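You operate a simulated robot arm through the tools that you are given. There is no shell and no other tool. Be economical: measure what you need, move in short steps, check, and stop when the job is done.

You run a simulated robot arm. Do the job below in one go: nothing can be reset, and whatever is moved stays where it is left.

## Task
Fetch the pink rag and set it on the blue plate on the top of the low stand. Then take the thinner can from the top of the steel stand and put it on the grey tray. Then take the tag from the red shelf under the panel and put it on the right end of the control desk. Then press the right sand button two times. Then press the left sand button three times. Then put one of the bolts from the black shelf by the last gap on the top of the control desk. Then take the block from the top of the steel stand and put it on the side shelf of the steel stand. Do these in the order given. Set down upright: thinner can, bolt, block.

Only the result counts: the job must be done as asked and must still hold three seconds after the hand-in. Knocking over, shifting, dropping, spilling or breaking anything else fails it.

## Robot
A 7-joint arm with a two-finger parallel gripper on a trunk, on a base that drives. Base frame: it is fixed to the floor where the robot stands at the start and does not move with it; the origin is under the middle of the robot, x ahead of it, y to its left, z up. Readings come in mm, rad, newtons and seconds.
Its first joint turns from -2.601 to 2.601 rad. Places, roughly: block [1500, 1750, 1000]; blue plate [750, -500, 500]; bolt (5x4x9 cm) [-1700, -7600, 900]; bolt (5x5x9 cm) [-1800, -7600, 900]; bolt (6x5x9 cm) [-1800, -7800, 900]; grey tray (25x15 cm) [-1920, 800, 700]; left sand button [-2600, -7900, 1500]; pink rag (6x10x3 cm) [900, -200, 500]; right end of the control desk (25x25 cm) [-4100, -8280, 900]; right sand button [-2700, -8100, 1500]; side shelf of the steel stand (16x20 cm) [1180, 1300, 820]; tag [-2750, -8000, 750]; thinner can [1750, 1750, 750]; top of the control desk (26x13 cm) [-3440, -8480, 900]. Payload 3.5 kg.
The TCP is the grasp point between the finger pads, 23 mm short of the fingertips. In the tool frame z runs along the fingers and y along their closing line. The gripper opens to 94 mm. The fingers are 38 mm wide and 10 mm thick; the gripper's body (54 by 96 mm) begins 39 mm behind the TCP.
Orientation is that of the tool frame in the base frame, as a unit quaternion [x, y, z, w]. With the fingers straight down and closing along the base's y, the tool's x points along the base's -x, its y along +y and its z along -z.

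## Interface
- The arm moves only by the tool move_arm. Its argument "plan" is one flat list of numbers, 7 for each row, row after row: the shift along the tool's x, y, z in mm, then the turn, a rotation vector about the tool's x, y, z in rad, then the gripper command, from -1 (shut) to 1 (fully open), values between in proportion. In form: [dx, dy, dz, rx, ry, rz, jaw, dx, dy, dz, rx, ry, rz, jaw, ...]. A call has 1 to 20 rows; each row is the pose to reach, as a shift and turn from the pose commanded when the call began, along the tool's axes at that moment. A row lasts 0.2 s, in which the tool goes at most 50 mm and 0.15 rad; a call with a longer step from one row to the next is refused whole, and so is a gripper value outside its range. A pose out of reach is approached as far as the arm can. The call stops where the force on the tool passes 40 N (or 10 N more than at its start, if that is more) or the arm is blocked; 0.2 s more then pass. Each finger travels about 153 mm/s and halts on what it meets, pressing with about 39 N; the grip force reading is that of the motor and also rises with nothing between the fingers. The clock runs only during rows and for 0.2 s after the last one: add rows that repeat a pose to give the fingers time. It gives the time, the measured TCP pose, the force on the tool (base axes), the opening and the grip force at its end, in the units of the frame above (readings bear some noise), with the torque about the TCP (base axes, N m) and any sound that the robot's microphone picked up.
- Cameras (640 x 400 px; columns grow to the right, rows downward): "scene" is now at [-236.9, 193.9, 1288.3]; the picture's right is [0.05, -1.00, 0.00], its down [-0.40, -0.02, -0.92] and it looks along [0.92, 0.05, -0.40] (base axes); focal length 256 px, centre (320, 200). "wrist" rides on the gripper at [86, 16, -74] in the tool frame; the picture's right is [-0.18, 0.98, 0.00], its down [-0.58, -0.11, -0.81] and it looks along [-0.79, -0.15, 0.59] (tool axes); focal length 243 px, centre (320, 200). There is no depth. A picture from a camera that has moved, and an enlarged one, comes with that camera's place and axes in the base frame and with its lens.
- camera(camera): a new picture of that camera. No time passes.
- base_move(legs): drives the robot by 1 to 6 legs, each [ahead, left, turn to the left] in mm, mm and rad, along the robot's own axes; the way and the turn of a leg run together, so that a leg with both is an arc; at most 1500 mm and 3.142 rad a leg. The arm and the cameras ride along, it lands a little off, and it stops where it bumps. It gives what a move gives.
- head_to(pan, tilt): turns the head with the scene camera to pan (to the left, within 2.496 rad either way) and tilt (down, from -0.506 to 1.204), counted from straight ahead of the robot. It gives what a move gives.
- zoom(camera, box): a new picture of the part [left, top, right, bottom] of that camera's present view, enlarged. No time passes.
- sign_off(): hands the job in; it is judged then, once.

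Go step by step. Nothing tells you exact positions but the pictures and the camera data: compare them with the known pose of the tool, close in by small moves and look again before you grip or let go. The budget is 186 turns and 144 pictures, counting those below and the enlarged ones. Unless the task says otherwise, let go and move clear before handing in.

The tools are called after "Call:" as name(argument=value, ...) on one line, values as JSON. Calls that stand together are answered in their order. move_arm: Moves the arm, as the interface text tells. Its arguments: {"type":"object","properties":{"plan":{"type":"array","items":{"type":"number"}}},"required":["plan"]} The other tools are called the same way: base_move (legs) drives the base; head_to (pan, tilt) turns the head that bears the scene camera; camera (camera) takes a picture; zoom (camera, box) takes an enlarged picture of a part of a camera's view; sign_off () hands the job in.

At the start:

```text
time: 0.0
eef_pos: [662.1, 100.8, 1000.6]
tool_rot: [-0.001, 1.0, 0.0, 0.0]
force: [0.4, -0.7, -0.4]
moment: [-0.05, -0.01, -0.01]
finger_gap: 93.7
grasp_force: 0.1
robot x, y, heading: [-4.2, 1.8, 0.004]
head pan, tilt: [0.054, 0.41]
```

scene: 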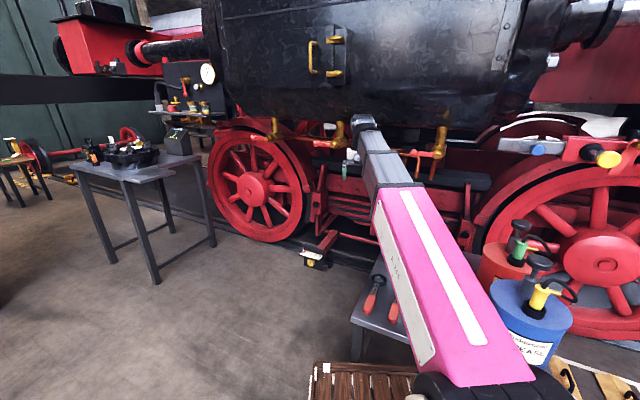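
wrist: 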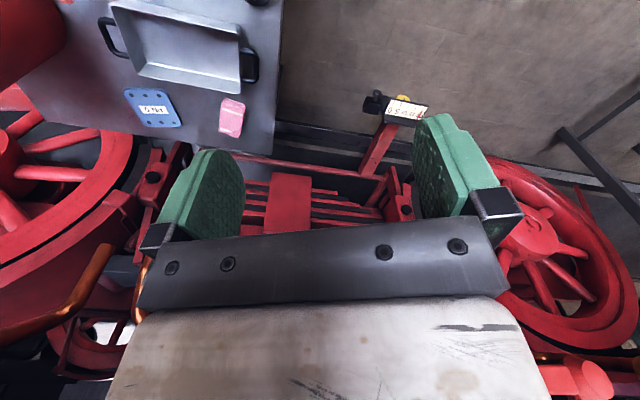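

The wrist view shows a grey stand with a tray, a blue plate and the pink rag near (916, -185). I'll look closer, with the head turned towards it.

Call:
zoom(camera="wrist", box=[60, 0, 300, 150])

Call:
head_to(pan=-0.5, tilt=0.7)

Call:
camera(camera="scene")

```text
2.67 times, centred on (180, 75) of wrist
camera zoom: at [576.8, 117.6, 1073.7], right [0.18, 0.98, 0.0], down [0.58, -0.11, 0.81], along [0.79, -0.15, -0.59], focal length 647 px, centre (693, 533)
```

zoom: 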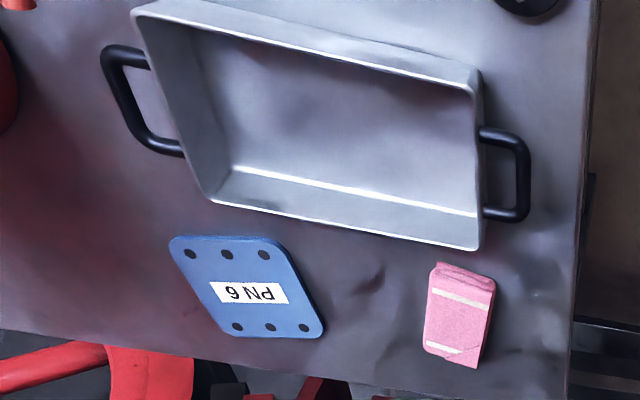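

```text
time: 1.0
eef_pos: [662.7, 101.5, 1000.8]
tool_rot: [0.001, 1.0, 0.0, 0.0]
force: [0.5, -0.7, -0.2]
moment: [0.0, 0.0, 0.02]
finger_gap: 94.2
grasp_force: 0.0
robot x, y, heading: [-0.2, 1.0, 0.001]
head pan, tilt: [-0.499, 0.7]
```

```text
140 pictures are left
camera scene: at [-254.6, 148.2, 1262.6], right [-0.48, -0.88, 0.0], down [-0.57, 0.31, -0.77], along [0.67, -0.37, -0.64], focal length 256 px, centre (320, 200)
```

scene: 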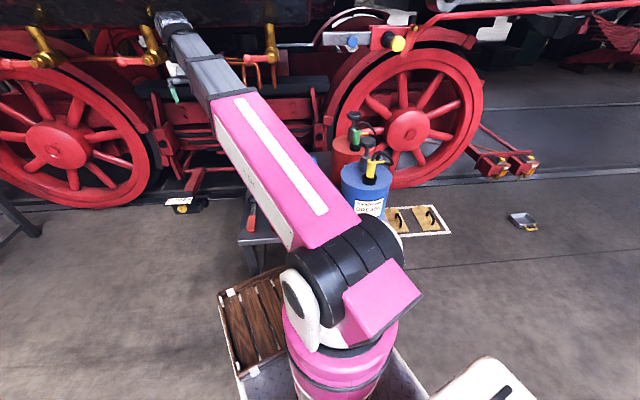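

The oil cans stand on the floor further off and the stand itself is clear. I'm moving above the rag, turned to its width, to look again from lower down.

Call:
move_arm(plan=[-23, -26, 27, 0, 0, 0, 1, -46, -52, 54, 0, 0, 0.1, 1, -69, -78, 81, 0, 0, 0.2, 1, -92, -104, 108, 0, 0, 0.3, 1, -115, -130, 135, 0, 0, 0.4, 1, -138, -156, 162, 0, 0, 0.5, 1, -161, -182, 189, 0, 0, 0.58, 1, -184, -208, 216, 0, 0, 0.58, 1, -207, -234, 243, 0, 0, 0.58, 1, -230, -260, 270, 0, 0, 0.58, 1, -245, -280, 300, 0, 0, 0.58, 1, -245, -280, 300, 0, 0, 0.58, 1])

Call:
camera(camera="wrist")

Call:
camera(camera="scene")

```text
time: 3.8
eef_pos: [917.5, -124.4, 691.8]
tool_rot: [0.271, 0.963, 0.003, -0.002]
force: [-0.6, 0.2, 1.1]
moment: [-0.02, 0.01, 0.02]
finger_gap: 93.8
grasp_force: 0.1
robot x, y, heading: [-1.1, 26.7, 0.022]
head pan, tilt: [-0.499, 0.7]
stopped in row 12: the arm was blocked; the commanded pose is now the measured one
```

```text
139 pictures are left
camera wrist: at [853.4, -65.9, 765.0], right [0.67, 0.74, 0.0], down [0.44, -0.4, 0.8], along [0.6, -0.54, -0.6], focal length 243 px, centre (320, 200)
```

wrist: 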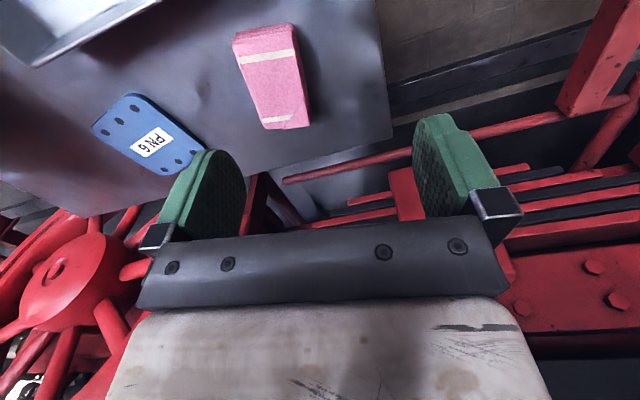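

```text
138 pictures are left
camera scene: at [-260.4, 168.4, 1262.5], right [-0.46, -0.89, 0.0], down [-0.57, 0.3, -0.77], along [0.68, -0.35, -0.64], focal length 256 px, centre (320, 200)
```

scene: 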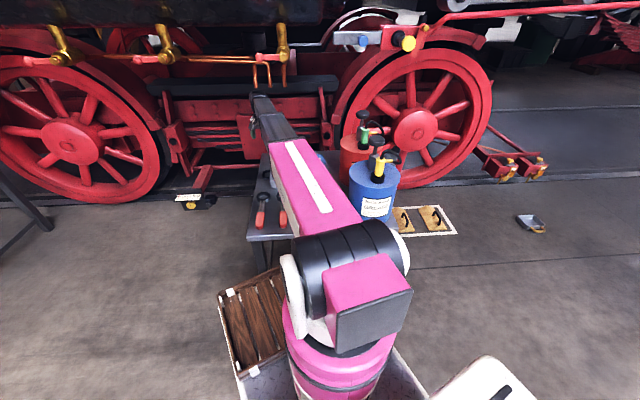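

The arm reported being blocked and the base shifted about 25 mm, though nothing pressed on the tool. I'm making a small upward test move and looking round to find out why.

Call:
move_arm(plan=[0, 0, -15, 0, 0, 0, 1, 0, 0, -30, 0, 0, 0, 1])

Call:
head_to(pan=-0.15, tilt=0.55)

Call:
camera(camera="scene")

```text
time: 4.4
eef_pos: [913.0, -121.6, 706.6]
tool_rot: [0.271, 0.963, 0.001, -0.007]
force: [0.4, -0.3, -0.3]
moment: [-0.05, -0.02, 0.02]
finger_gap: 93.7
grasp_force: 0.1
robot x, y, heading: [-3.5, 28.0, 0.024]
head pan, tilt: [-0.499, 0.7]
```

```text
time: 5.2
eef_pos: [915.0, -121.0, 706.7]
tool_rot: [0.271, 0.963, 0.001, -0.007]
force: [-0.4, 0.6, 0.5]
moment: [0.01, -0.01, -0.03]
finger_gap: 94.2
grasp_force: 0.0
robot x, y, heading: [-3.3, 29.1, 0.024]
head pan, tilt: [-0.15, 0.55]
```

```text
137 pictures are left
camera scene: at [-245.5, 198.7, 1276.1], right [-0.13, -0.99, 0.0], down [-0.52, 0.07, -0.85], along [0.84, -0.11, -0.52], focal length 256 px, centre (320, 200)
```

scene: 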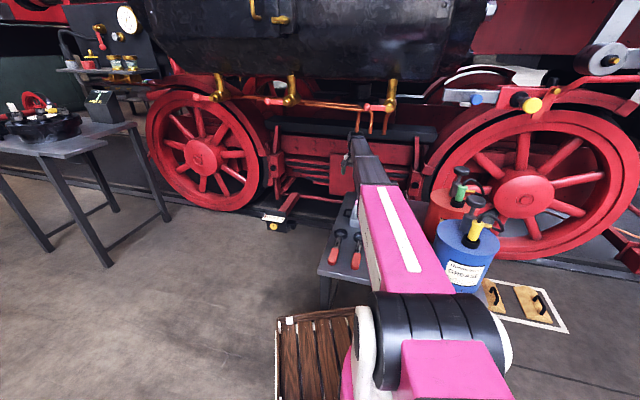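

The arm was near its full reach here, so I'll pull it back and work from the stand's left side instead. By my triangulation the rag lies at about (916, -183), with its top at about 523.

Call:
move_arm(plan=[26, -5, -29, 0, 0, 0, 1, 53, -11, -59, 0, 0, 0, 1, 79, -16, -88, 0, 0, 0, 1, 106, -22, -118, 0, 0, 0, 1, 132, -27, -147, 0, 0, 0, 1, 158, -33, -176, 0, 0, 0, 1, 185, -38, -206, 0, 0, 0, 1, 211, -44, -235, 0, 0, 0, 1, 238, -49, -265, 0, 0, 0, 1, 264, -55, -294, 0, 0, 0, 1, 264, -55, -294, 0, 0, 0, 1])

Call:
head_to(pan=0.7, tilt=0.75)

Call:
camera(camera="scene")

Call:
camera(camera="wrist")

```text
time: 6.4
eef_pos: [884.9, -113.8, 710.2]
tool_rot: [0.282, 0.956, -0.006, -0.085]
force: [-0.5, -0.3, -0.5]
moment: [0.02, -0.01, 0.0]
finger_gap: 94.0
grasp_force: 0.0
robot x, y, heading: [1.0, 24.4, 0.014]
head pan, tilt: [-0.15, 0.55]
stopped in row 5: the arm was blocked; the commanded pose is now the measured one
```

```text
time: 7.5
eef_pos: [880.7, -112.3, 709.1]
tool_rot: [0.28, 0.956, -0.006, -0.085]
force: [0.2, -0.5, 0.0]
moment: [0.01, 0.0, 0.0]
finger_gap: 93.9
grasp_force: 0.0
robot x, y, heading: [2.1, 22.5, 0.011]
head pan, tilt: [0.7, 0.75]
```

```text
136 pictures are left
camera scene: at [-261.9, 261.8, 1260.4], right [0.66, -0.76, -0.01], down [-0.52, -0.45, -0.73], along [0.55, 0.48, -0.68], focal length 256 px, centre (320, 200)
```

scene: 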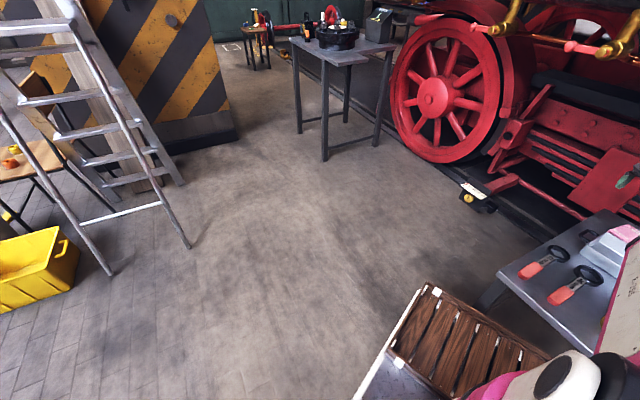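

```text
135 pictures are left
camera wrist: at [831.3, -55.7, 796.1], right [0.68, 0.73, -0.09], down [0.56, -0.43, 0.71], along [0.48, -0.53, -0.7], focal length 243 px, centre (320, 200)
```

wrist: 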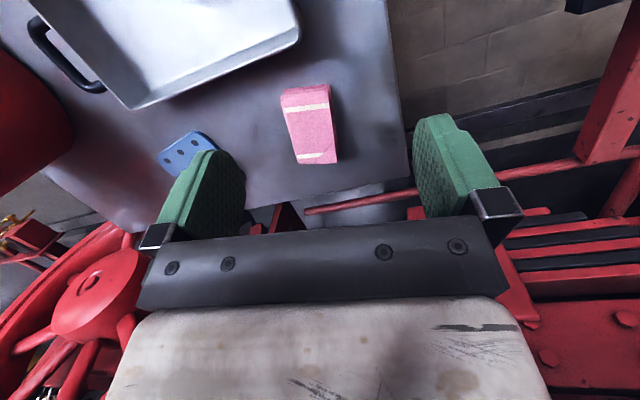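

The hand rises no further and has tilted, so its upper part seems caught under the loco's pipes ahead. I'll back the base straight out, keeping the arm as it is.

Call:
base_move(legs=[[-120, 0, 0]])

Call:
head_to(pan=-0.1, tilt=0.3)

Call:
camera(camera="scene")

```text
time: 8.8
eef_pos: [760.3, -111.9, 727.1]
tool_rot: [0.28, 0.957, -0.005, -0.077]
force: [0.1, -0.8, 0.4]
moment: [-0.03, 0.0, -0.03]
finger_gap: 93.9
grasp_force: 0.0
robot x, y, heading: [-119.8, 23.0, 0.026]
head pan, tilt: [0.7, 0.75]
```

```text
time: 9.9
eef_pos: [758.8, -112.1, 725.8]
tool_rot: [0.279, 0.957, -0.005, -0.077]
force: [-0.8, 0.2, 0.3]
moment: [0.04, 0.02, 0.02]
finger_gap: 93.7
grasp_force: 0.1
robot x, y, heading: [-117.7, 24.7, 0.016]
head pan, tilt: [-0.099, 0.3]
```

```text
134 pictures are left
camera scene: at [-358.3, 199.9, 1298.6], right [-0.08, -1.0, 0.0], down [-0.3, 0.02, -0.96], along [0.95, -0.08, -0.3], focal length 256 px, centre (320, 200)
```

scene: 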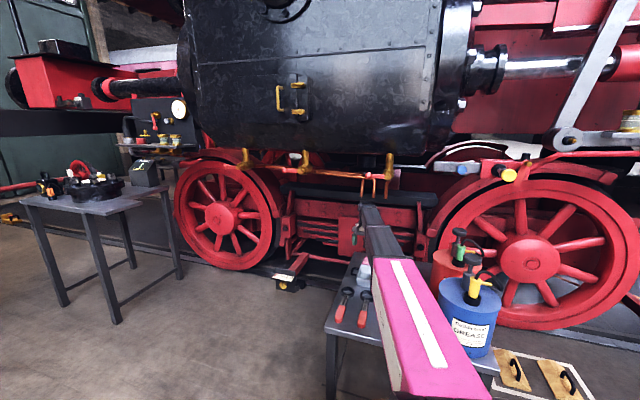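

The hand is free again: it was caught under the boiler's overhang, and the two cans do stand on the right end of the low stand. I'm raising the hand back and levelling it before driving round to the stand's left side.

Call:
move_arm(plan=[28, -2, -30, -0.02, -0.07, 0, 1, 56, -4, -60, -0.053, -0.145, 0, 1, 85, -6, -90, -0.053, -0.145, 0, 1, 113, -8, -120, -0.053, -0.145, 0, 1, 141, -10, -150, -0.053, -0.145, 0, 1, 170, -12, -180, -0.053, -0.145, 0, 1, 198, -14, -210, -0.053, -0.145, 0, 1, 226, -16, -240, -0.053, -0.145, 0, 1, 226, -16, -240, -0.053, -0.145, 0, 1])

Call:
zoom(camera="scene", box=[240, 120, 560, 320])

Call:
head_to(pan=0.7, tilt=0.4)

Call:
camera(camera="scene")

```text
time: 11.9
eef_pos: [598.8, -12.2, 996.1]
tool_rot: [0.28, 0.96, 0.0, 0.001]
force: [-0.1, -0.2, 0.2]
moment: [-0.02, -0.01, 0.0]
finger_gap: 94.1
grasp_force: 0.1
robot x, y, heading: [-118.5, 25.1, 0.02]
head pan, tilt: [-0.099, 0.3]
```

```text
2.00 times, centred on (400, 220) of scene
camera zoom: at [-358.3, 199.8, 1298.7], right [-0.08, -1.0, 0.0], down [-0.29, 0.02, -0.96], along [0.95, -0.08, -0.3], focal length 511 px, centre (160, 160)
```

zoom: 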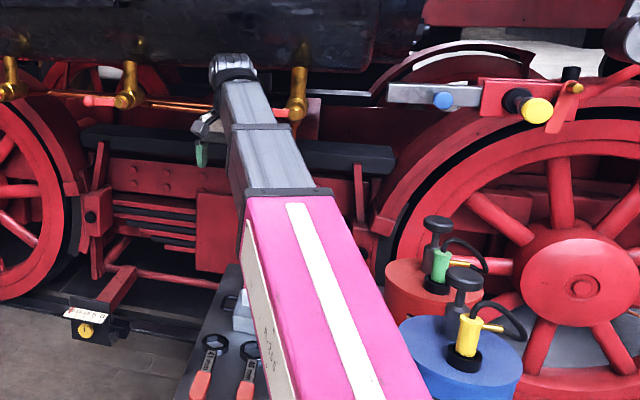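

```text
time: 13.0
eef_pos: [600.4, -11.6, 996.7]
tool_rot: [0.281, 0.96, 0.0, 0.0]
force: [0.3, -0.3, -1.3]
moment: [0.0, -0.01, 0.0]
finger_gap: 93.9
grasp_force: 0.0
robot x, y, heading: [-121.7, 25.4, 0.018]
head pan, tilt: [0.7, 0.4]
```

```text
132 pictures are left
camera scene: at [-381.6, 268.4, 1289.4], right [0.66, -0.75, 0.0], down [-0.29, -0.26, -0.92], along [0.69, 0.6, -0.39], focal length 256 px, centre (320, 200)
```

scene: 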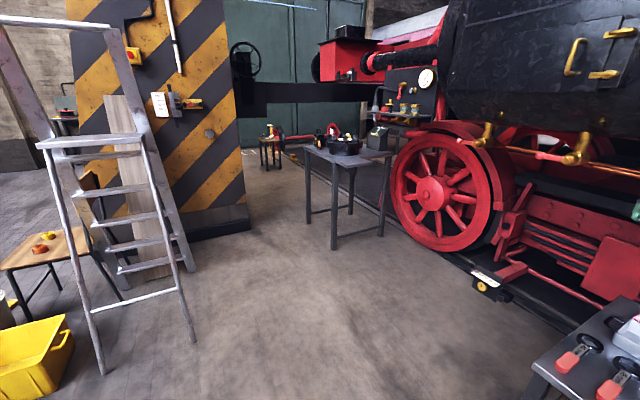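

The stand's left edge runs from about (477, 115) to (1057, -112), and the floor beside it is clear. I'm driving round to face it from that side.

Call:
base_move(legs=[[0, 700, 0], [0, 0, -1.958], [-169, 0, 0], [0, 1033, 0]])

Call:
head_to(pan=0.2, tilt=0.6)

Call:
camera(camera="scene")

Call:
camera(camera="wrist")

```text
time: 26.5
eef_pos: [409.1, -58.1, 997.2]
tool_rot: [0.955, 0.296, -0.001, 0.002]
force: [0.6, 0.7, 0.3]
moment: [0.01, -0.05, -0.01]
finger_gap: 94.2
grasp_force: 0.2
robot x, y, heading: [725.3, 584.6, -1.953]
head pan, tilt: [0.7, 0.4]
stopped in leg 4: the robot was blocked; the commanded pose is now the measured one
```

```text
time: 27.4
eef_pos: [412.3, -61.6, 996.6]
tool_rot: [0.955, 0.295, -0.001, 0.0]
force: [1.0, -0.4, 0.0]
moment: [-0.01, -0.02, 0.02]
finger_gap: 94.2
grasp_force: 0.0
robot x, y, heading: [728.1, 583.5, -1.952]
head pan, tilt: [0.201, 0.6]
```

```text
131 pictures are left
camera scene: at [1015.0, 730.7, 1271.4], right [-0.99, 0.15, 0.0], down [0.08, 0.55, -0.83], along [-0.13, -0.82, -0.56], focal length 256 px, centre (320, 200)
```

scene: 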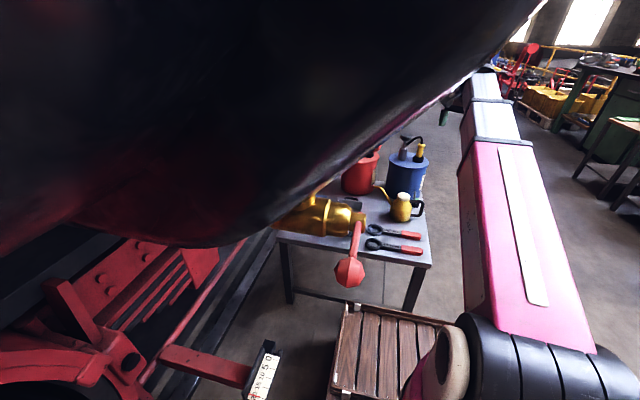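

```text
130 pictures are left
camera wrist: at [493.6, -26.5, 1070.4], right [0.4, -0.92, 0.0], down [-0.54, -0.24, 0.81], along [-0.74, -0.33, -0.59], focal length 243 px, centre (320, 200)
```

wrist: 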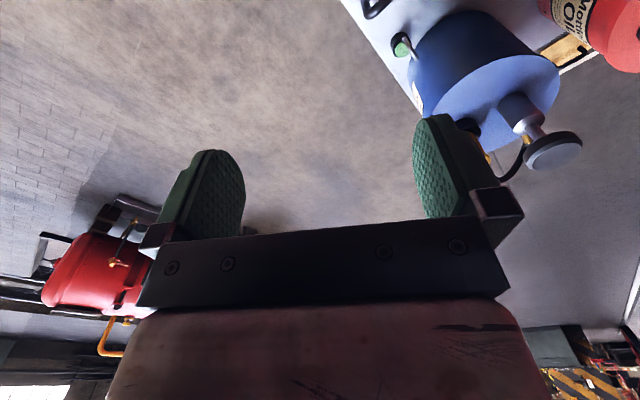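

The head is close under the boiler's flank, but the stand is in reach: the rag is about 790 mm off. I'm nudging forward 60 mm and measuring again before moving the arm.

Call:
base_move(legs=[[60, 0, 0]])

```text
time: 28.1
eef_pos: [412.0, -61.7, 996.7]
tool_rot: [0.955, 0.295, -0.002, 0.001]
force: [0.1, 0.2, -1.0]
moment: [0.04, 0.02, 0.01]
finger_gap: 94.0
grasp_force: 0.0
robot x, y, heading: [729.9, 583.4, -1.949]
head pan, tilt: [0.201, 0.6]
stopped in leg 1: the robot was blocked; the commanded pose is now the measured one
```

Blocked again, probably by the loco's step on the left. I'm looking down there before moving.

Call:
head_to(pan=0.3, tilt=1.15)

Call:
camera(camera="scene")

```text
time: 29.1
eef_pos: [412.0, -62.4, 996.7]
tool_rot: [0.956, 0.295, -0.001, 0.001]
force: [0.2, 0.4, -0.1]
moment: [-0.04, 0.02, -0.01]
finger_gap: 94.1
grasp_force: 0.0
robot x, y, heading: [725.9, 585.1, -1.951]
head pan, tilt: [0.3, 1.15]
```

```text
129 pictures are left
camera scene: at [1022.5, 757.8, 1229.5], right [-1.0, 0.08, 0.0], down [0.08, 0.91, -0.41], along [-0.03, -0.41, -0.91], focal length 256 px, centre (320, 200)
```

scene: 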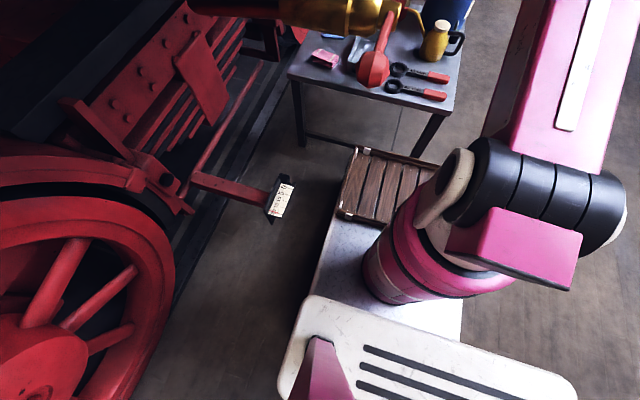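

The step and stand are clear of the base, so the head must be touching the boiler or its tap. I'm shifting right, then ahead.

Call:
base_move(legs=[[0, -90, 0], [80, 0, 0]])

Call:
camera(camera="scene")

```text
time: 30.8
eef_pos: [296.7, -102.9, 997.4]
tool_rot: [0.956, 0.295, -0.001, 0.0]
force: [0.1, 0.0, 0.9]
moment: [0.03, 0.04, -0.01]
finger_gap: 93.8
grasp_force: 0.2
robot x, y, heading: [610.7, 543.8, -1.956]
head pan, tilt: [0.3, 1.15]
```

```text
128 pictures are left
camera scene: at [909.5, 717.4, 1229.4], right [-1.0, 0.09, 0.0], down [0.08, 0.91, -0.41], along [-0.03, -0.41, -0.91], focal length 256 px, centre (320, 200)
```

scene: 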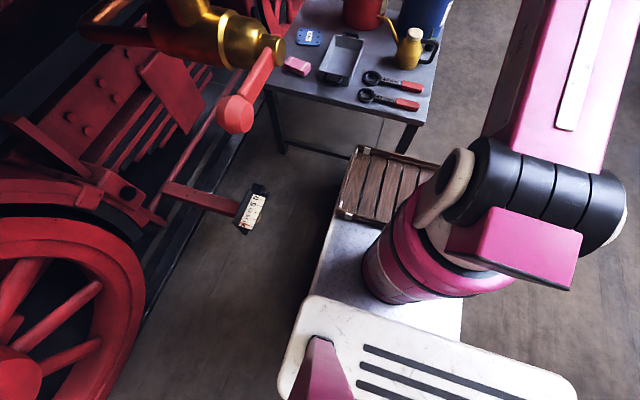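

Now everything on the stand shows: rag near (925, -190), plate near (860, -390), and the tray between. I'm swinging the arm over the stand's left part, away from the taps.

Call:
move_arm(plan=[31, 17, 11, 0, 0, -0.147, 1, 63, 35, 23, 0, 0, -0.295, 1, 94, 52, 34, 0, 0, -0.443, 1, 126, 70, 45, 0, 0, -0.59, 1, 157, 87, 57, 0, 0, -0.738, 1, 188, 104, 68, 0, 0, -0.886, 1, 220, 122, 79, 0, 0, -1.033, 1, 251, 139, 90, 0, 0, -1.181, 1, 282, 156, 102, 0, 0, -1.329, 1, 314, 174, 113, 0, 0, -1.477, 1, 345, 191, 124, 0, 0, -1.624, 1, 377, 209, 136, 0, 0, -1.772, 1, 408, 226, 147, 0, 0, -1.92, 1, 408, 226, 147, 0, 0, -1.92, 1])

Call:
camera(camera="wrist")

Call:
camera(camera="scene")

```text
time: 33.8
eef_pos: [765.9, -60.9, 848.3]
tool_rot: [0.304, 0.953, 0.0, -0.002]
force: [-0.2, -0.1, -0.3]
moment: [-0.01, -0.01, -0.01]
finger_gap: 94.1
grasp_force: 0.0
robot x, y, heading: [612.6, 544.4, -1.955]
head pan, tilt: [0.3, 1.15]
```

```text
127 pictures are left
camera wrist: at [705.3, 1.5, 922.4], right [0.72, 0.69, 0.0], down [0.41, -0.43, 0.81], along [0.56, -0.58, -0.59], focal length 243 px, centre (320, 200)
```

wrist: 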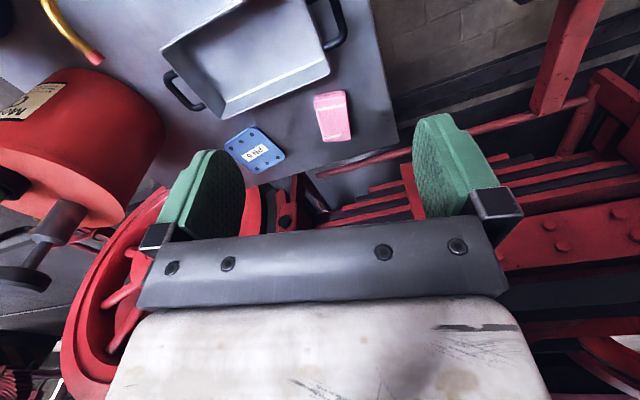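

```text
126 pictures are left
camera scene: at [911.1, 718.3, 1229.4], right [-1.0, 0.08, 0.0], down [0.08, 0.91, -0.41], along [-0.03, -0.41, -0.91], focal length 256 px, centre (320, 200)
```

scene: 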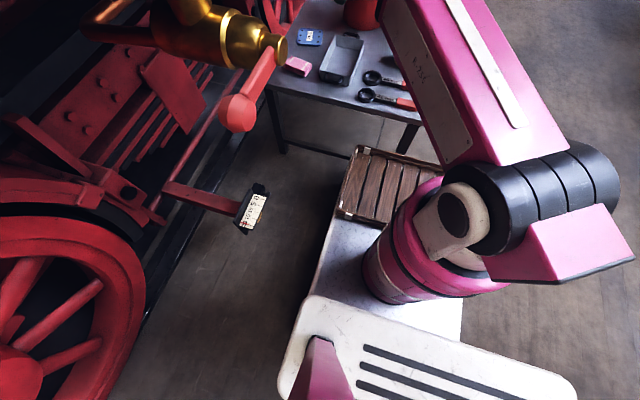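

The rag shows consistently at (914, -180), square to the gripper. I'm descending short of it and then sliding over at low height, under the taps.

Call:
move_arm(plan=[-16, -1, 41, 0, 0, 0, 1, -32, -2, 82, 0, 0, 0, 1, -48, -3, 124, 0, 0, 0, 1, -64, -4, 165, 0, 0, 0, 1, -79, -5, 206, 0, 0, 0, 1, -94, -6, 248, 0, 0, 0, 1, -126, -8, 262, 0, 0, 0, 1, -158, -9, 275, 0, 0, 0, 1, -189, -11, 288, 0, 0, 0, 1, -189, -11, 288, 0, 0, 0, 1])

Call:
camera(camera="wrist")

Call:
camera(camera="scene")

```text
time: 36.0
eef_pos: [908.3, -179.1, 560.2]
tool_rot: [0.306, 0.952, 0.0, -0.002]
force: [-0.7, 0.5, -0.5]
moment: [0.03, 0.02, 0.0]
finger_gap: 94.2
grasp_force: 0.1
robot x, y, heading: [611.6, 542.3, -1.948]
head pan, tilt: [0.3, 1.15]
```

```text
125 pictures are left
camera wrist: at [847.7, -115.9, 634.3], right [0.72, 0.69, 0.0], down [0.41, -0.43, 0.81], along [0.56, -0.58, -0.59], focal length 243 px, centre (320, 200)
```

wrist: 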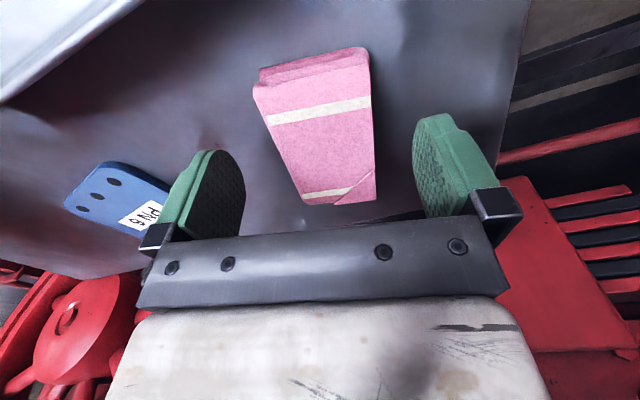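

```text
124 pictures are left
camera scene: at [909.5, 717.4, 1229.4], right [-1.0, 0.09, 0.0], down [0.08, 0.91, -0.41], along [-0.03, -0.41, -0.91], focal length 256 px, centre (320, 200)
```

scene: 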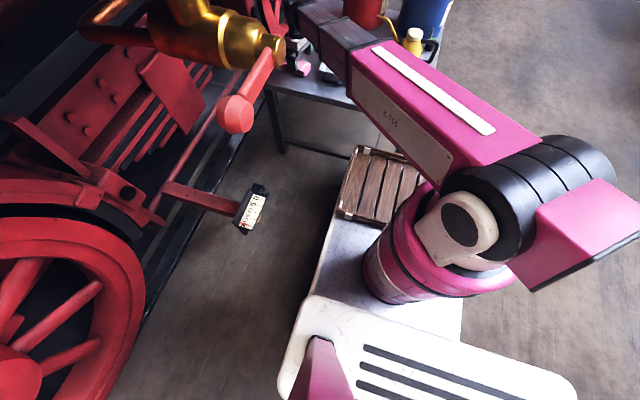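

The rag is centred between the fingers, so I'm lowering and closing on it.

Call:
move_arm(plan=[0, 0, 20, 0, 0, 0, 1, 0, 0, 36, 0, 0, 0, 1, 0, 0, 37, 0, 0, 0, 0, 0, 0, 37, 0, 0, 0, -1, 0, 0, 37, 0, 0, 0, -1, 0, 0, 37, 0, 0, 0, -1, 0, 0, 37, 0, 0, 0, -1])

Call:
camera(camera="wrist")

```text
time: 37.6
eef_pos: [907.3, -180.0, 523.8]
tool_rot: [0.306, 0.952, 0.0, -0.001]
force: [-0.3, 1.4, 10.6]
moment: [-0.02, -0.07, 0.03]
finger_gap: 59.3
grasp_force: 39.1
robot x, y, heading: [612.9, 543.0, -1.96]
head pan, tilt: [0.3, 1.15]
```

```text
123 pictures are left
camera wrist: at [846.9, -115.8, 597.6], right [0.72, 0.69, 0.0], down [0.41, -0.43, 0.81], along [0.56, -0.58, -0.59], focal length 243 px, centre (320, 200)
```

wrist: 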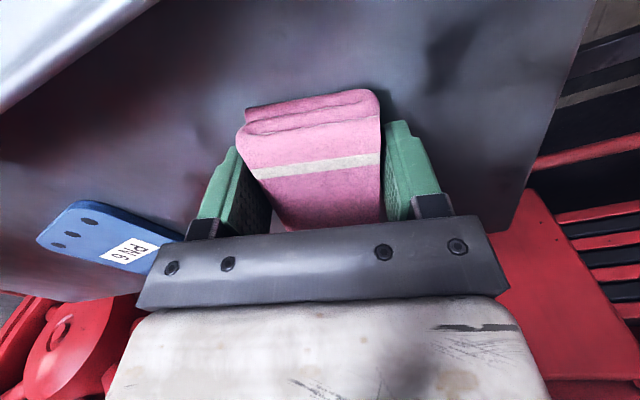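

The rag is gripped at 59 mm. I'm lifting, carrying it to the plate centre at about (861, -380) and turning it to the plate's edges.

Call:
move_arm(plan=[0, 0, -30, 0, 0, 0, -1, 0, 0, -60, 0, 0, 0, -1, -16, -38, -60, 0, 0, -0.11, -1, -32, -77, -60, 0, 0, -0.22, -1, -48, -115, -60, 0, 0, -0.33, -1, -64, -153, -60, 0, 0, -0.44, -1, -80, -192, -60, 0, 0, -0.44, -1, -80, -192, -60, 0, 0, -0.44, -1])

Call:
camera(camera="wrist")

Call:
head_to(pan=0.3, tilt=0.8)

Call:
zoom(camera="scene", box=[200, 80, 440, 230])

```text
time: 39.4
eef_pos: [859.4, -381.8, 581.6]
tool_rot: [0.092, 0.996, 0.0, -0.001]
force: [-0.1, 0.2, -1.0]
moment: [0.0, 0.02, -0.03]
finger_gap: 59.0
grasp_force: 39.1
robot x, y, heading: [614.9, 539.4, -1.954]
head pan, tilt: [0.3, 1.15]
```

```text
122 pictures are left
camera wrist: at [779.0, -350.6, 656.0], right [0.36, 0.93, 0.0], down [0.55, -0.21, 0.81], along [0.75, -0.29, -0.59], focal length 243 px, centre (320, 200)
```

wrist: 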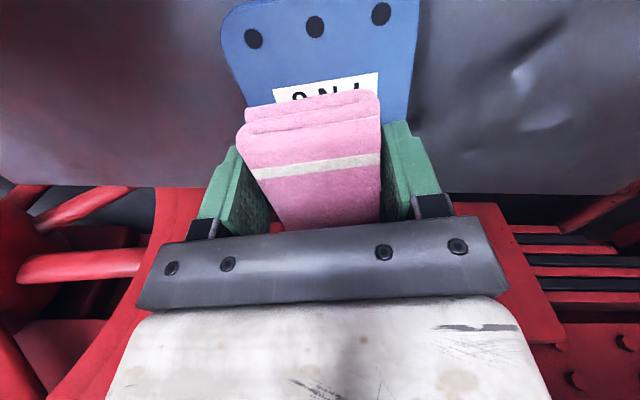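

```text
time: 40.2
eef_pos: [859.4, -382.2, 581.4]
tool_rot: [0.091, 0.996, 0.0, 0.0]
force: [0.9, -0.2, -0.8]
moment: [0.02, 0.01, 0.0]
finger_gap: 59.1
grasp_force: 38.3
robot x, y, heading: [613.2, 541.6, -1.954]
head pan, tilt: [0.3, 0.799]
```

```text
2.67 times, centred on (320, 155) of scene
camera zoom: at [907.8, 696.4, 1254.2], right [-1.0, 0.09, 0.0], down [0.06, 0.71, -0.7], along [-0.06, -0.69, -0.72], focal length 682 px, centre (320, 320)
```

zoom: 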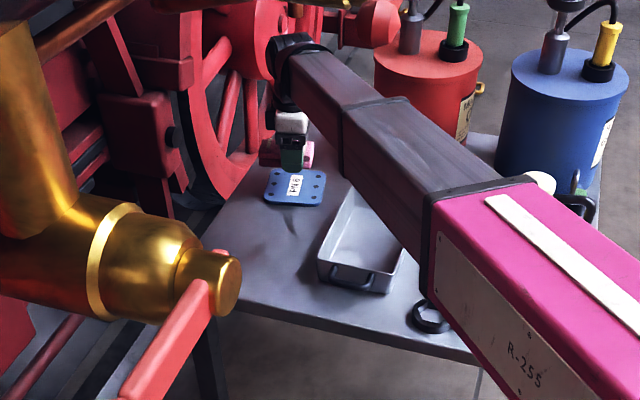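

The rag is right over the plate's label, so I'm lowering it and letting go.

Call:
move_arm(plan=[0, 0, 20, 0, 0, 0, -1, 0, 0, 36, 0, 0, 0, -1, 0, 0, 43, 0, 0, 0, -1, 0, 0, 43, 0, 0, 0, -1])

Call:
camera(camera="wrist")

```text
time: 41.2
eef_pos: [860.3, -380.5, 539.1]
tool_rot: [0.092, 0.996, -0.001, -0.001]
force: [0.0, 0.2, -0.9]
moment: [0.0, -0.03, -0.01]
finger_gap: 59.1
grasp_force: 39.1
robot x, y, heading: [611.2, 549.4, -1.957]
head pan, tilt: [0.3, 0.799]
```

```text
120 pictures are left
camera wrist: at [779.0, -349.4, 613.8], right [0.36, 0.93, 0.0], down [0.55, -0.21, 0.81], along [0.75, -0.29, -0.59], focal length 243 px, centre (320, 200)
```

wrist: 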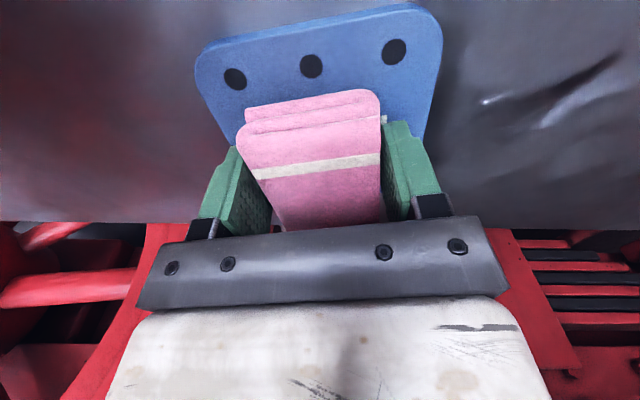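

Not touching yet; a few more millimetres down, then I'll open.

Call:
move_arm(plan=[0, 0, 3, 0, 0, 0, -1, 0, 0, 6, 0, 0, 0, -1, 0, 0, 7, 0, 0, 0, -1])

```text
time: 42.0
eef_pos: [861.3, -381.2, 531.7]
tool_rot: [0.092, 0.996, 0.001, -0.001]
force: [0.3, 0.7, -1.3]
moment: [-0.02, 0.02, -0.03]
finger_gap: 59.0
grasp_force: 38.8
robot x, y, heading: [612.7, 542.0, -1.958]
head pan, tilt: [0.3, 0.799]
```

Call:
move_arm(plan=[0, 0, 2, 0, 0, 0, -1, 0, 0, 4, 0, 0, 0, -1, 0, 0, 4, 0, 0, 0, -1])

```text
time: 42.8
eef_pos: [860.7, -382.2, 530.8]
tool_rot: [0.092, 0.996, -0.002, 0.0]
force: [-0.4, -1.3, 36.4]
moment: [0.27, -0.22, 0.0]
finger_gap: 59.2
grasp_force: 38.7
robot x, y, heading: [612.4, 544.8, -1.955]
head pan, tilt: [0.3, 0.799]
```

Contact. Easing up 2 mm, opening, and rising clear.

Call:
move_arm(plan=[0, 0, -2, 0, 0, 0, -1, 0, 0, -2, 0, 0, 0, 0.4, 0, 0, -2, 0, 0, 0, 0.7, 0, 0, -2, 0, 0, 0, 0.7, 0, 0, -30, 0, 0, 0, 0.7, 0, 0, -60, 0, 0, 0, 0.7])

Call:
camera(camera="wrist")

```text
time: 44.2
eef_pos: [861.2, -381.3, 588.5]
tool_rot: [0.091, 0.996, 0.0, 0.0]
force: [-0.3, -0.1, -0.1]
moment: [0.01, 0.02, -0.01]
finger_gap: 79.8
grasp_force: 0.0
robot x, y, heading: [613.1, 545.4, -1.959]
head pan, tilt: [0.3, 0.799]
```

```text
119 pictures are left
camera wrist: at [779.7, -349.3, 663.5], right [0.36, 0.93, 0.0], down [0.55, -0.21, 0.81], along [0.75, -0.29, -0.59], focal length 243 px, centre (320, 200)
```

wrist: 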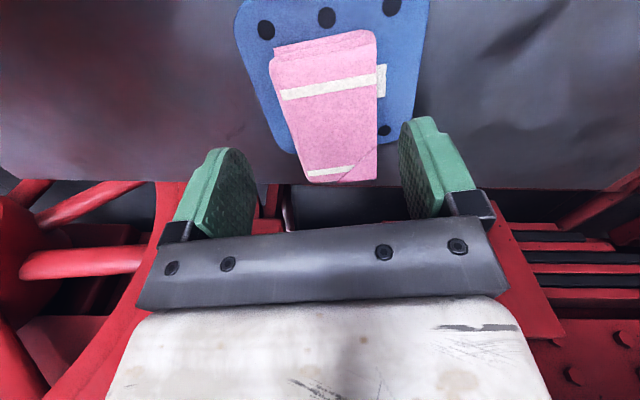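

The rag lies on the plate. I'm withdrawing the arm the way it came, staying low until clear of the taps, then looking at the steel stand.

Call:
move_arm(plan=[22, 33, -12, 0, 0, 0, 1, 45, 65, -24, 0, 0, 0, 1, 67, 98, -36, 0, 0, 0, 1, 90, 130, -48, 0, 0, 0, 1, 112, 163, -60, 0, 0, 0, 1, 120, 186, -95, 0, 0, 0, 1, 127, 208, -130, 0, 0, 0, 1, 135, 231, -165, 0, 0, 0, 1, 142, 253, -200, 0, 0, 0, 1, 150, 276, -235, 0, 0, 0, 1, 157, 298, -270, 0, 0, 0, 1, 157, 298, -310, 0, 0, 0, 1, 157, 298, -350, 0, 0, 0, 1, 157, 298, -390, 0, 0, 0, 1, 157, 298, -420, 0, 0, 0, 1])

Call:
camera(camera="scene")

Call:
head_to(pan=2.45, tilt=0.4)

Call:
camera(camera="scene")

```text
time: 47.6
eef_pos: [758.5, -37.8, 940.9]
tool_rot: [0.093, 0.995, 0.044, -0.016]
force: [-0.4, -0.4, -0.2]
moment: [-0.01, -0.01, 0.02]
finger_gap: 94.0
grasp_force: 0.0
robot x, y, heading: [611.0, 545.4, -1.959]
head pan, tilt: [0.3, 0.799]
stopped in row 15: the arm was blocked; the commanded pose is now the measured one
```

```text
118 pictures are left
camera scene: at [907.7, 695.7, 1254.4], right [-1.0, 0.08, 0.0], down [0.06, 0.72, -0.69], along [-0.06, -0.69, -0.72], focal length 256 px, centre (320, 200)
```

scene: 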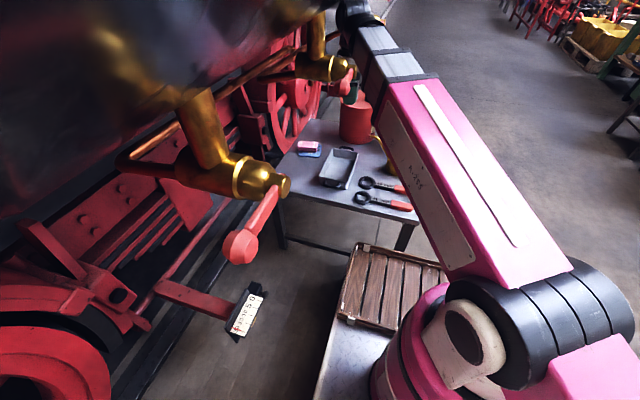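

```text
time: 49.7
eef_pos: [754.9, -34.9, 942.4]
tool_rot: [0.092, 0.995, 0.042, -0.012]
force: [0.2, -0.6, 0.7]
moment: [-0.02, -0.02, 0.0]
finger_gap: 93.9
grasp_force: 0.0
robot x, y, heading: [613.0, 548.7, -1.95]
head pan, tilt: [2.45, 0.4]
```

```text
117 pictures are left
camera scene: at [961.5, 708.2, 1270.3], right [-0.82, -0.58, 0.0], down [-0.33, 0.47, -0.82], along [0.47, -0.67, -0.58], focal length 256 px, centre (320, 200)
```

scene: 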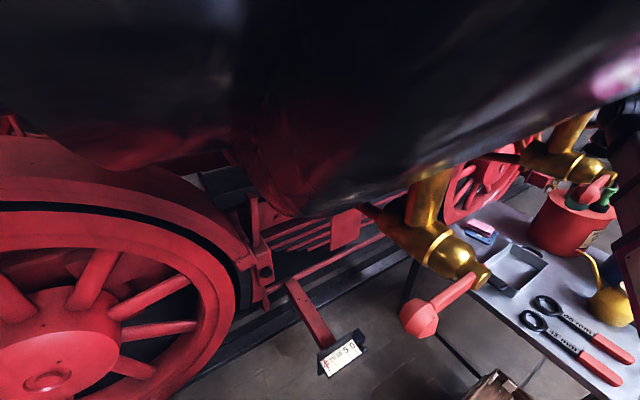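

The hand just touched the second tap, and the head is up against the tank. I'm moving the arm away from the loco first.

Call:
move_arm(plan=[36, -7, 0, 0, 0, 0, 1, 73, -14, 0, 0, 0, 0, 1, 110, -20, 0, 0, 0, 0, 1, 147, -27, 0, 0, 0, 0, 1, 190, -35, -20, 0, 0, 0, 1, 230, -42, -40, 0, 0, 0, 1, 230, -42, -40, 0, 0, 0, 1])

Call:
head_to(pan=0.3, tilt=0.8)

Call:
camera(camera="scene")

```text
time: 51.3
eef_pos: [521.6, -35.4, 992.9]
tool_rot: [0.092, 0.995, 0.039, -0.012]
force: [-0.4, 0.1, 0.3]
moment: [0.02, -0.03, -0.01]
finger_gap: 94.2
grasp_force: 0.0
robot x, y, heading: [612.2, 545.8, -1.958]
head pan, tilt: [2.45, 0.4]
```

```text
time: 53.3
eef_pos: [523.4, -38.3, 990.7]
tool_rot: [0.092, 0.995, 0.04, -0.014]
force: [-1.2, 0.2, -1.0]
moment: [0.0, 0.0, 0.04]
finger_gap: 93.8
grasp_force: 0.2
robot x, y, heading: [613.7, 547.4, -1.956]
head pan, tilt: [0.3, 0.799]
```

```text
116 pictures are left
camera scene: at [907.0, 698.7, 1254.3], right [-1.0, 0.08, 0.0], down [0.06, 0.71, -0.7], along [-0.06, -0.69, -0.72], focal length 256 px, centre (320, 200)
```

scene: 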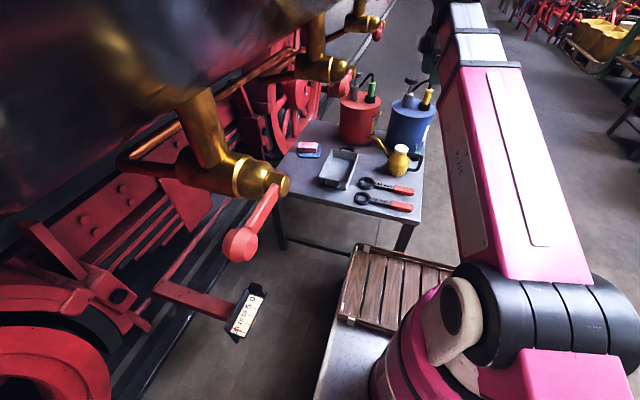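

All still stands. I'm driving clear of the loco and turning, away from it, towards the steel stand.

Call:
base_move(legs=[[0, -500, 0], [0, 0, -1.9], [0, 0, -1.83]])

Call:
head_to(pan=0.2, tilt=0.35)

Call:
camera(camera="scene")

```text
time: 65.4
eef_pos: [577.8, 1139.7, 991.0]
tool_rot: [0.912, -0.409, 0.0, 0.043]
force: [0.8, -0.7, -0.5]
moment: [0.02, 0.01, -0.01]
finger_gap: 93.9
grasp_force: 0.0
robot x, y, heading: [150.9, 732.0, 0.525]
head pan, tilt: [0.3, 0.799]
```

```text
time: 66.3
eef_pos: [576.9, 1140.7, 990.5]
tool_rot: [0.911, -0.41, 0.0, 0.042]
force: [-0.8, -1.1, -0.8]
moment: [0.01, 0.02, -0.02]
finger_gap: 94.3
grasp_force: 0.1
robot x, y, heading: [147.5, 738.9, 0.525]
head pan, tilt: [0.201, 0.351]
```

```text
115 pictures are left
camera scene: at [-161.0, 793.1, 1293.9], right [0.66, -0.75, 0.0], down [-0.26, -0.23, -0.94], along [0.7, 0.62, -0.34], focal length 256 px, centre (320, 200)
```

scene: 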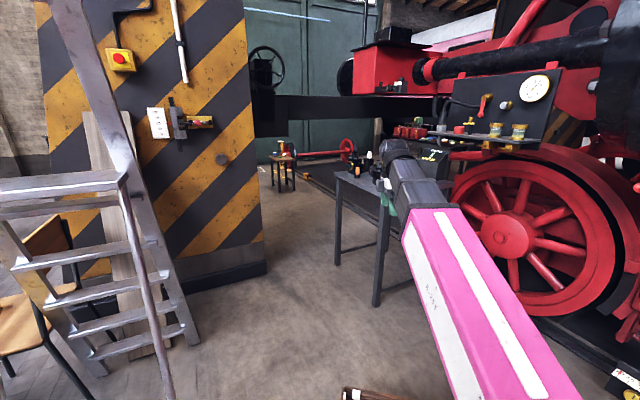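

The steel stand is behind the arm in this view. I'm levelling the hand, driving closer, and turning the wrist camera towards it.

Call:
move_arm(plan=[0, 0, -10, 0.04, -0.017, 0, 1, 0, 0, -20, 0.0765, -0.034, 0, 1])

Call:
base_move(legs=[[450, 150, 0]])

Call:
move_arm(plan=[0, 0, -15, 0, 0, 0.15, 1, 0, 0, -30, 0, 0, 0.3, 1, 0, 0, -45, 0, 0, 0.45, 1, 0, 0, -60, 0, 0, 0.6, 1, 0, 0, -75, 0, 0, 0.75, 1, 0, 0, -90, 0, 0, 0.9, 1, 0, 0, -105, 0, 0, 1.05, 1, 0, 0, -120, 0, 0, 1.2, 1, 0, 0, -135, 0, 0, 1.35, 1, 0, 0, -150, 0, 0, 1.5, 1])

Call:
camera(camera="wrist")

Call:
camera(camera="scene")

```text
time: 66.9
eef_pos: [578.0, 1141.9, 1009.7]
tool_rot: [0.912, -0.41, -0.001, 0.002]
force: [-0.9, 0.1, -0.3]
moment: [0.0, -0.01, 0.02]
finger_gap: 94.1
grasp_force: 0.0
robot x, y, heading: [151.4, 733.1, 0.524]
head pan, tilt: [0.201, 0.351]
```

```text
time: 69.7
eef_pos: [895.1, 1496.2, 1009.6]
tool_rot: [0.91, -0.414, 0.0, 0.0]
force: [-0.6, -0.3, -0.6]
moment: [-0.02, 0.03, 0.02]
finger_gap: 94.2
grasp_force: 0.0
robot x, y, heading: [463.7, 1091.2, 0.523]
head pan, tilt: [0.201, 0.351]
```

```text
time: 71.2
eef_pos: [907.9, 1504.7, 1074.5]
tool_rot: [-0.635, 0.772, -0.003, 0.01]
force: [19.0, -11.6, -4.5]
moment: [1.42, 1.53, 2.01]
finger_gap: 94.1
grasp_force: 0.2
out of reach, approached as far as the arm can: row 4, 5, 6, 7
robot x, y, heading: [464.7, 1088.7, 0.52]
head pan, tilt: [0.201, 0.351]
stopped in row 7: the force on the tool passed its limit at 102 N (the readings are from after the stop); the commanded pose is now the measured one
```

```text
114 pictures are left
camera wrist: at [874.7, 1422.1, 1146.2], right [-0.93, 0.37, -0.01], down [0.2, 0.54, 0.82], along [0.31, 0.75, -0.58], focal length 243 px, centre (320, 200)
```

wrist: 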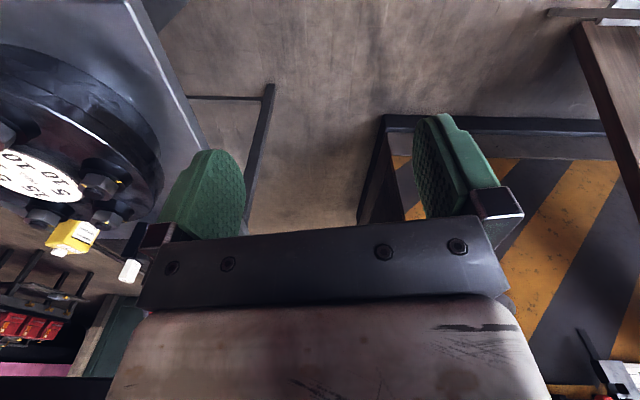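

```text
113 pictures are left
camera scene: at [153.8, 1150.8, 1293.9], right [0.66, -0.75, 0.0], down [-0.26, -0.23, -0.94], along [0.71, 0.62, -0.34], focal length 256 px, centre (320, 200)
```

scene: 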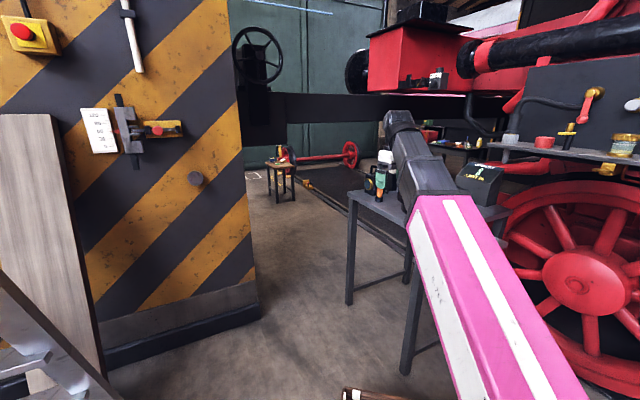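

The wrist stopped with a force reading, so I'll check whether that still persists, moving nothing.

Call:
head_to(pan=0.0, tilt=0.4)

Call:
zoom(camera="scene", box=[160, 60, 480, 260])

```text
time: 71.9
eef_pos: [908.6, 1504.9, 1072.4]
tool_rot: [-0.636, 0.772, -0.002, 0.01]
force: [25.8, -17.5, -12.8]
moment: [2.72, 1.76, 2.97]
finger_gap: 94.2
grasp_force: 0.1
robot x, y, heading: [461.3, 1094.6, 0.52]
head pan, tilt: [0.0, 0.4]
```

```text
2.00 times, centred on (320, 160) of scene
camera zoom: at [164.2, 1135.4, 1289.4], right [0.5, -0.87, 0.0], down [-0.34, -0.19, -0.92], along [0.8, 0.46, -0.39], focal length 511 px, centre (320, 280)
```

zoom: 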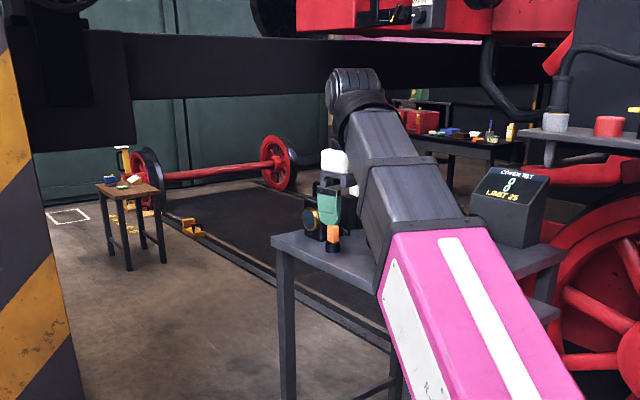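

The hand is pressing on the arm itself, since the wrist was twisted too far that way. I'm undoing part of the turn and lowering a little.

Call:
move_arm(plan=[0, 0, 15, 0, 0, -0.15, 1, 0, 0, 30, 0, 0, -0.3, 1, 0, 0, 45, 0, 0, -0.45, 1, 0, 0, 60, 0, 0, -0.6, 1, 0, 0, 65, 0, 0, -0.75, 1, 0, 0, 65, 0, 0, -0.75, 1])

Call:
camera(camera="wrist")

```text
time: 73.3
eef_pos: [908.2, 1505.9, 1009.0]
tool_rot: [0.874, -0.486, 0.006, -0.008]
force: [0.3, -0.3, -0.5]
moment: [-0.01, 0.01, 0.04]
finger_gap: 94.2
grasp_force: 0.1
robot x, y, heading: [461.0, 1090.5, 0.52]
head pan, tilt: [0.0, 0.4]
```

```text
111 pictures are left
camera wrist: at [939.3, 1422.5, 1082.8], right [-0.93, -0.36, -0.02], down [-0.23, 0.54, 0.81], along [-0.28, 0.76, -0.59], focal length 243 px, centre (320, 200)
```

wrist: 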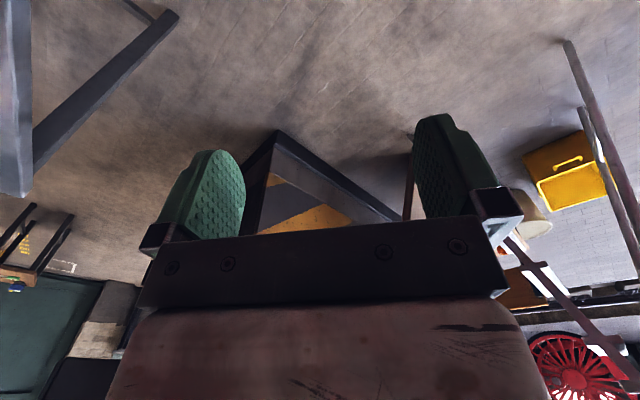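

The force is gone. It was the raising, not the turning, that ran the arm into its limit, so I'll turn the camera ahead at constant, slightly lower height.

Call:
move_arm(plan=[-2, -10, 10, 0, 0, 0.145, 1, -4, -20, 20, 0, 0, 0.29, 1, -6, -30, 30, 0, 0, 0.435, 1, -8, -39, 30, 0, 0, 0.58, 1, -8, -39, 30, 0, 0, 0.725, 1, -8, -39, 30, 0, 0, 0.87, 1, -8, -39, 30, 0, 0, 1.015, 1, -8, -39, 30, 0, 0, 1.16, 1, -8, -39, 30, 0, 0, 1.3, 1])

Call:
camera(camera="wrist")

```text
time: 75.3
eef_pos: [938.3, 1533.7, 979.5]
tool_rot: [-0.398, 0.917, 0.0, 0.01]
force: [-0.8, 0.7, 0.1]
moment: [0.0, 0.01, 0.01]
finger_gap: 94.1
grasp_force: 0.0
robot x, y, heading: [462.1, 1089.3, 0.518]
head pan, tilt: [0.0, 0.4]
```

```text
110 pictures are left
camera wrist: at [866.6, 1480.3, 1051.5], right [-0.59, 0.81, 0.0], down [0.46, 0.34, 0.82], along [0.66, 0.48, -0.58], focal length 243 px, centre (320, 200)
```

wrist: 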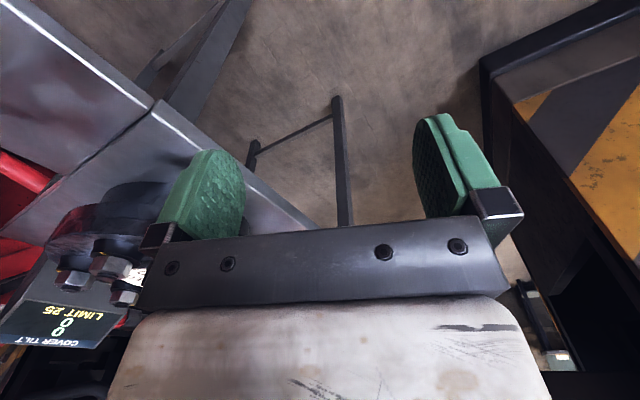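

I can see the stand's side shelf and a "COVER TILT" display at the left. I'm yawing the wrist camera to the right for a full look at the stand top.

Call:
move_arm(plan=[0, 0, 0, 0, 0, 0.15, 1, 0, 0, 0, 0, 0, 0.3, 1, 0, 0, 0, 0, 0, 0.45, 1, 0, 0, 0, 0, 0, 0.6, 1, 0, 0, 0, 0, 0, 0.7, 1])

Call:
camera(camera="wrist")

```text
time: 76.5
eef_pos: [939.6, 1532.7, 978.2]
tool_rot: [-0.06, 0.998, 0.004, 0.01]
force: [-0.3, 0.0, 0.4]
moment: [0.0, -0.01, -0.02]
finger_gap: 93.8
grasp_force: 0.0
robot x, y, heading: [463.5, 1087.9, 0.521]
head pan, tilt: [0.0, 0.4]
```

```text
109 pictures are left
camera wrist: at [849.9, 1537.7, 1051.6], right [0.06, 1.0, 0.01], down [0.58, -0.05, 0.82], along [0.81, -0.05, -0.58], focal length 243 px, centre (320, 200)
```

wrist: 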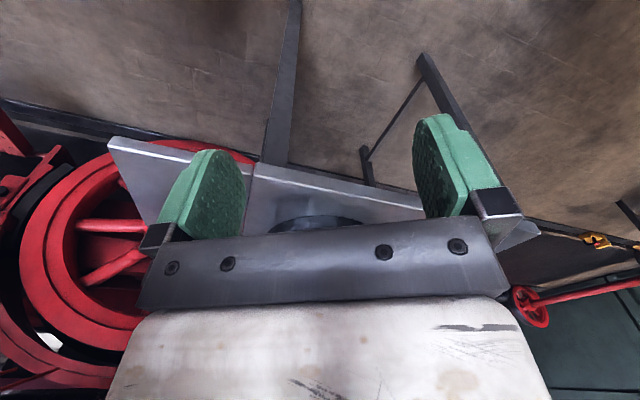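

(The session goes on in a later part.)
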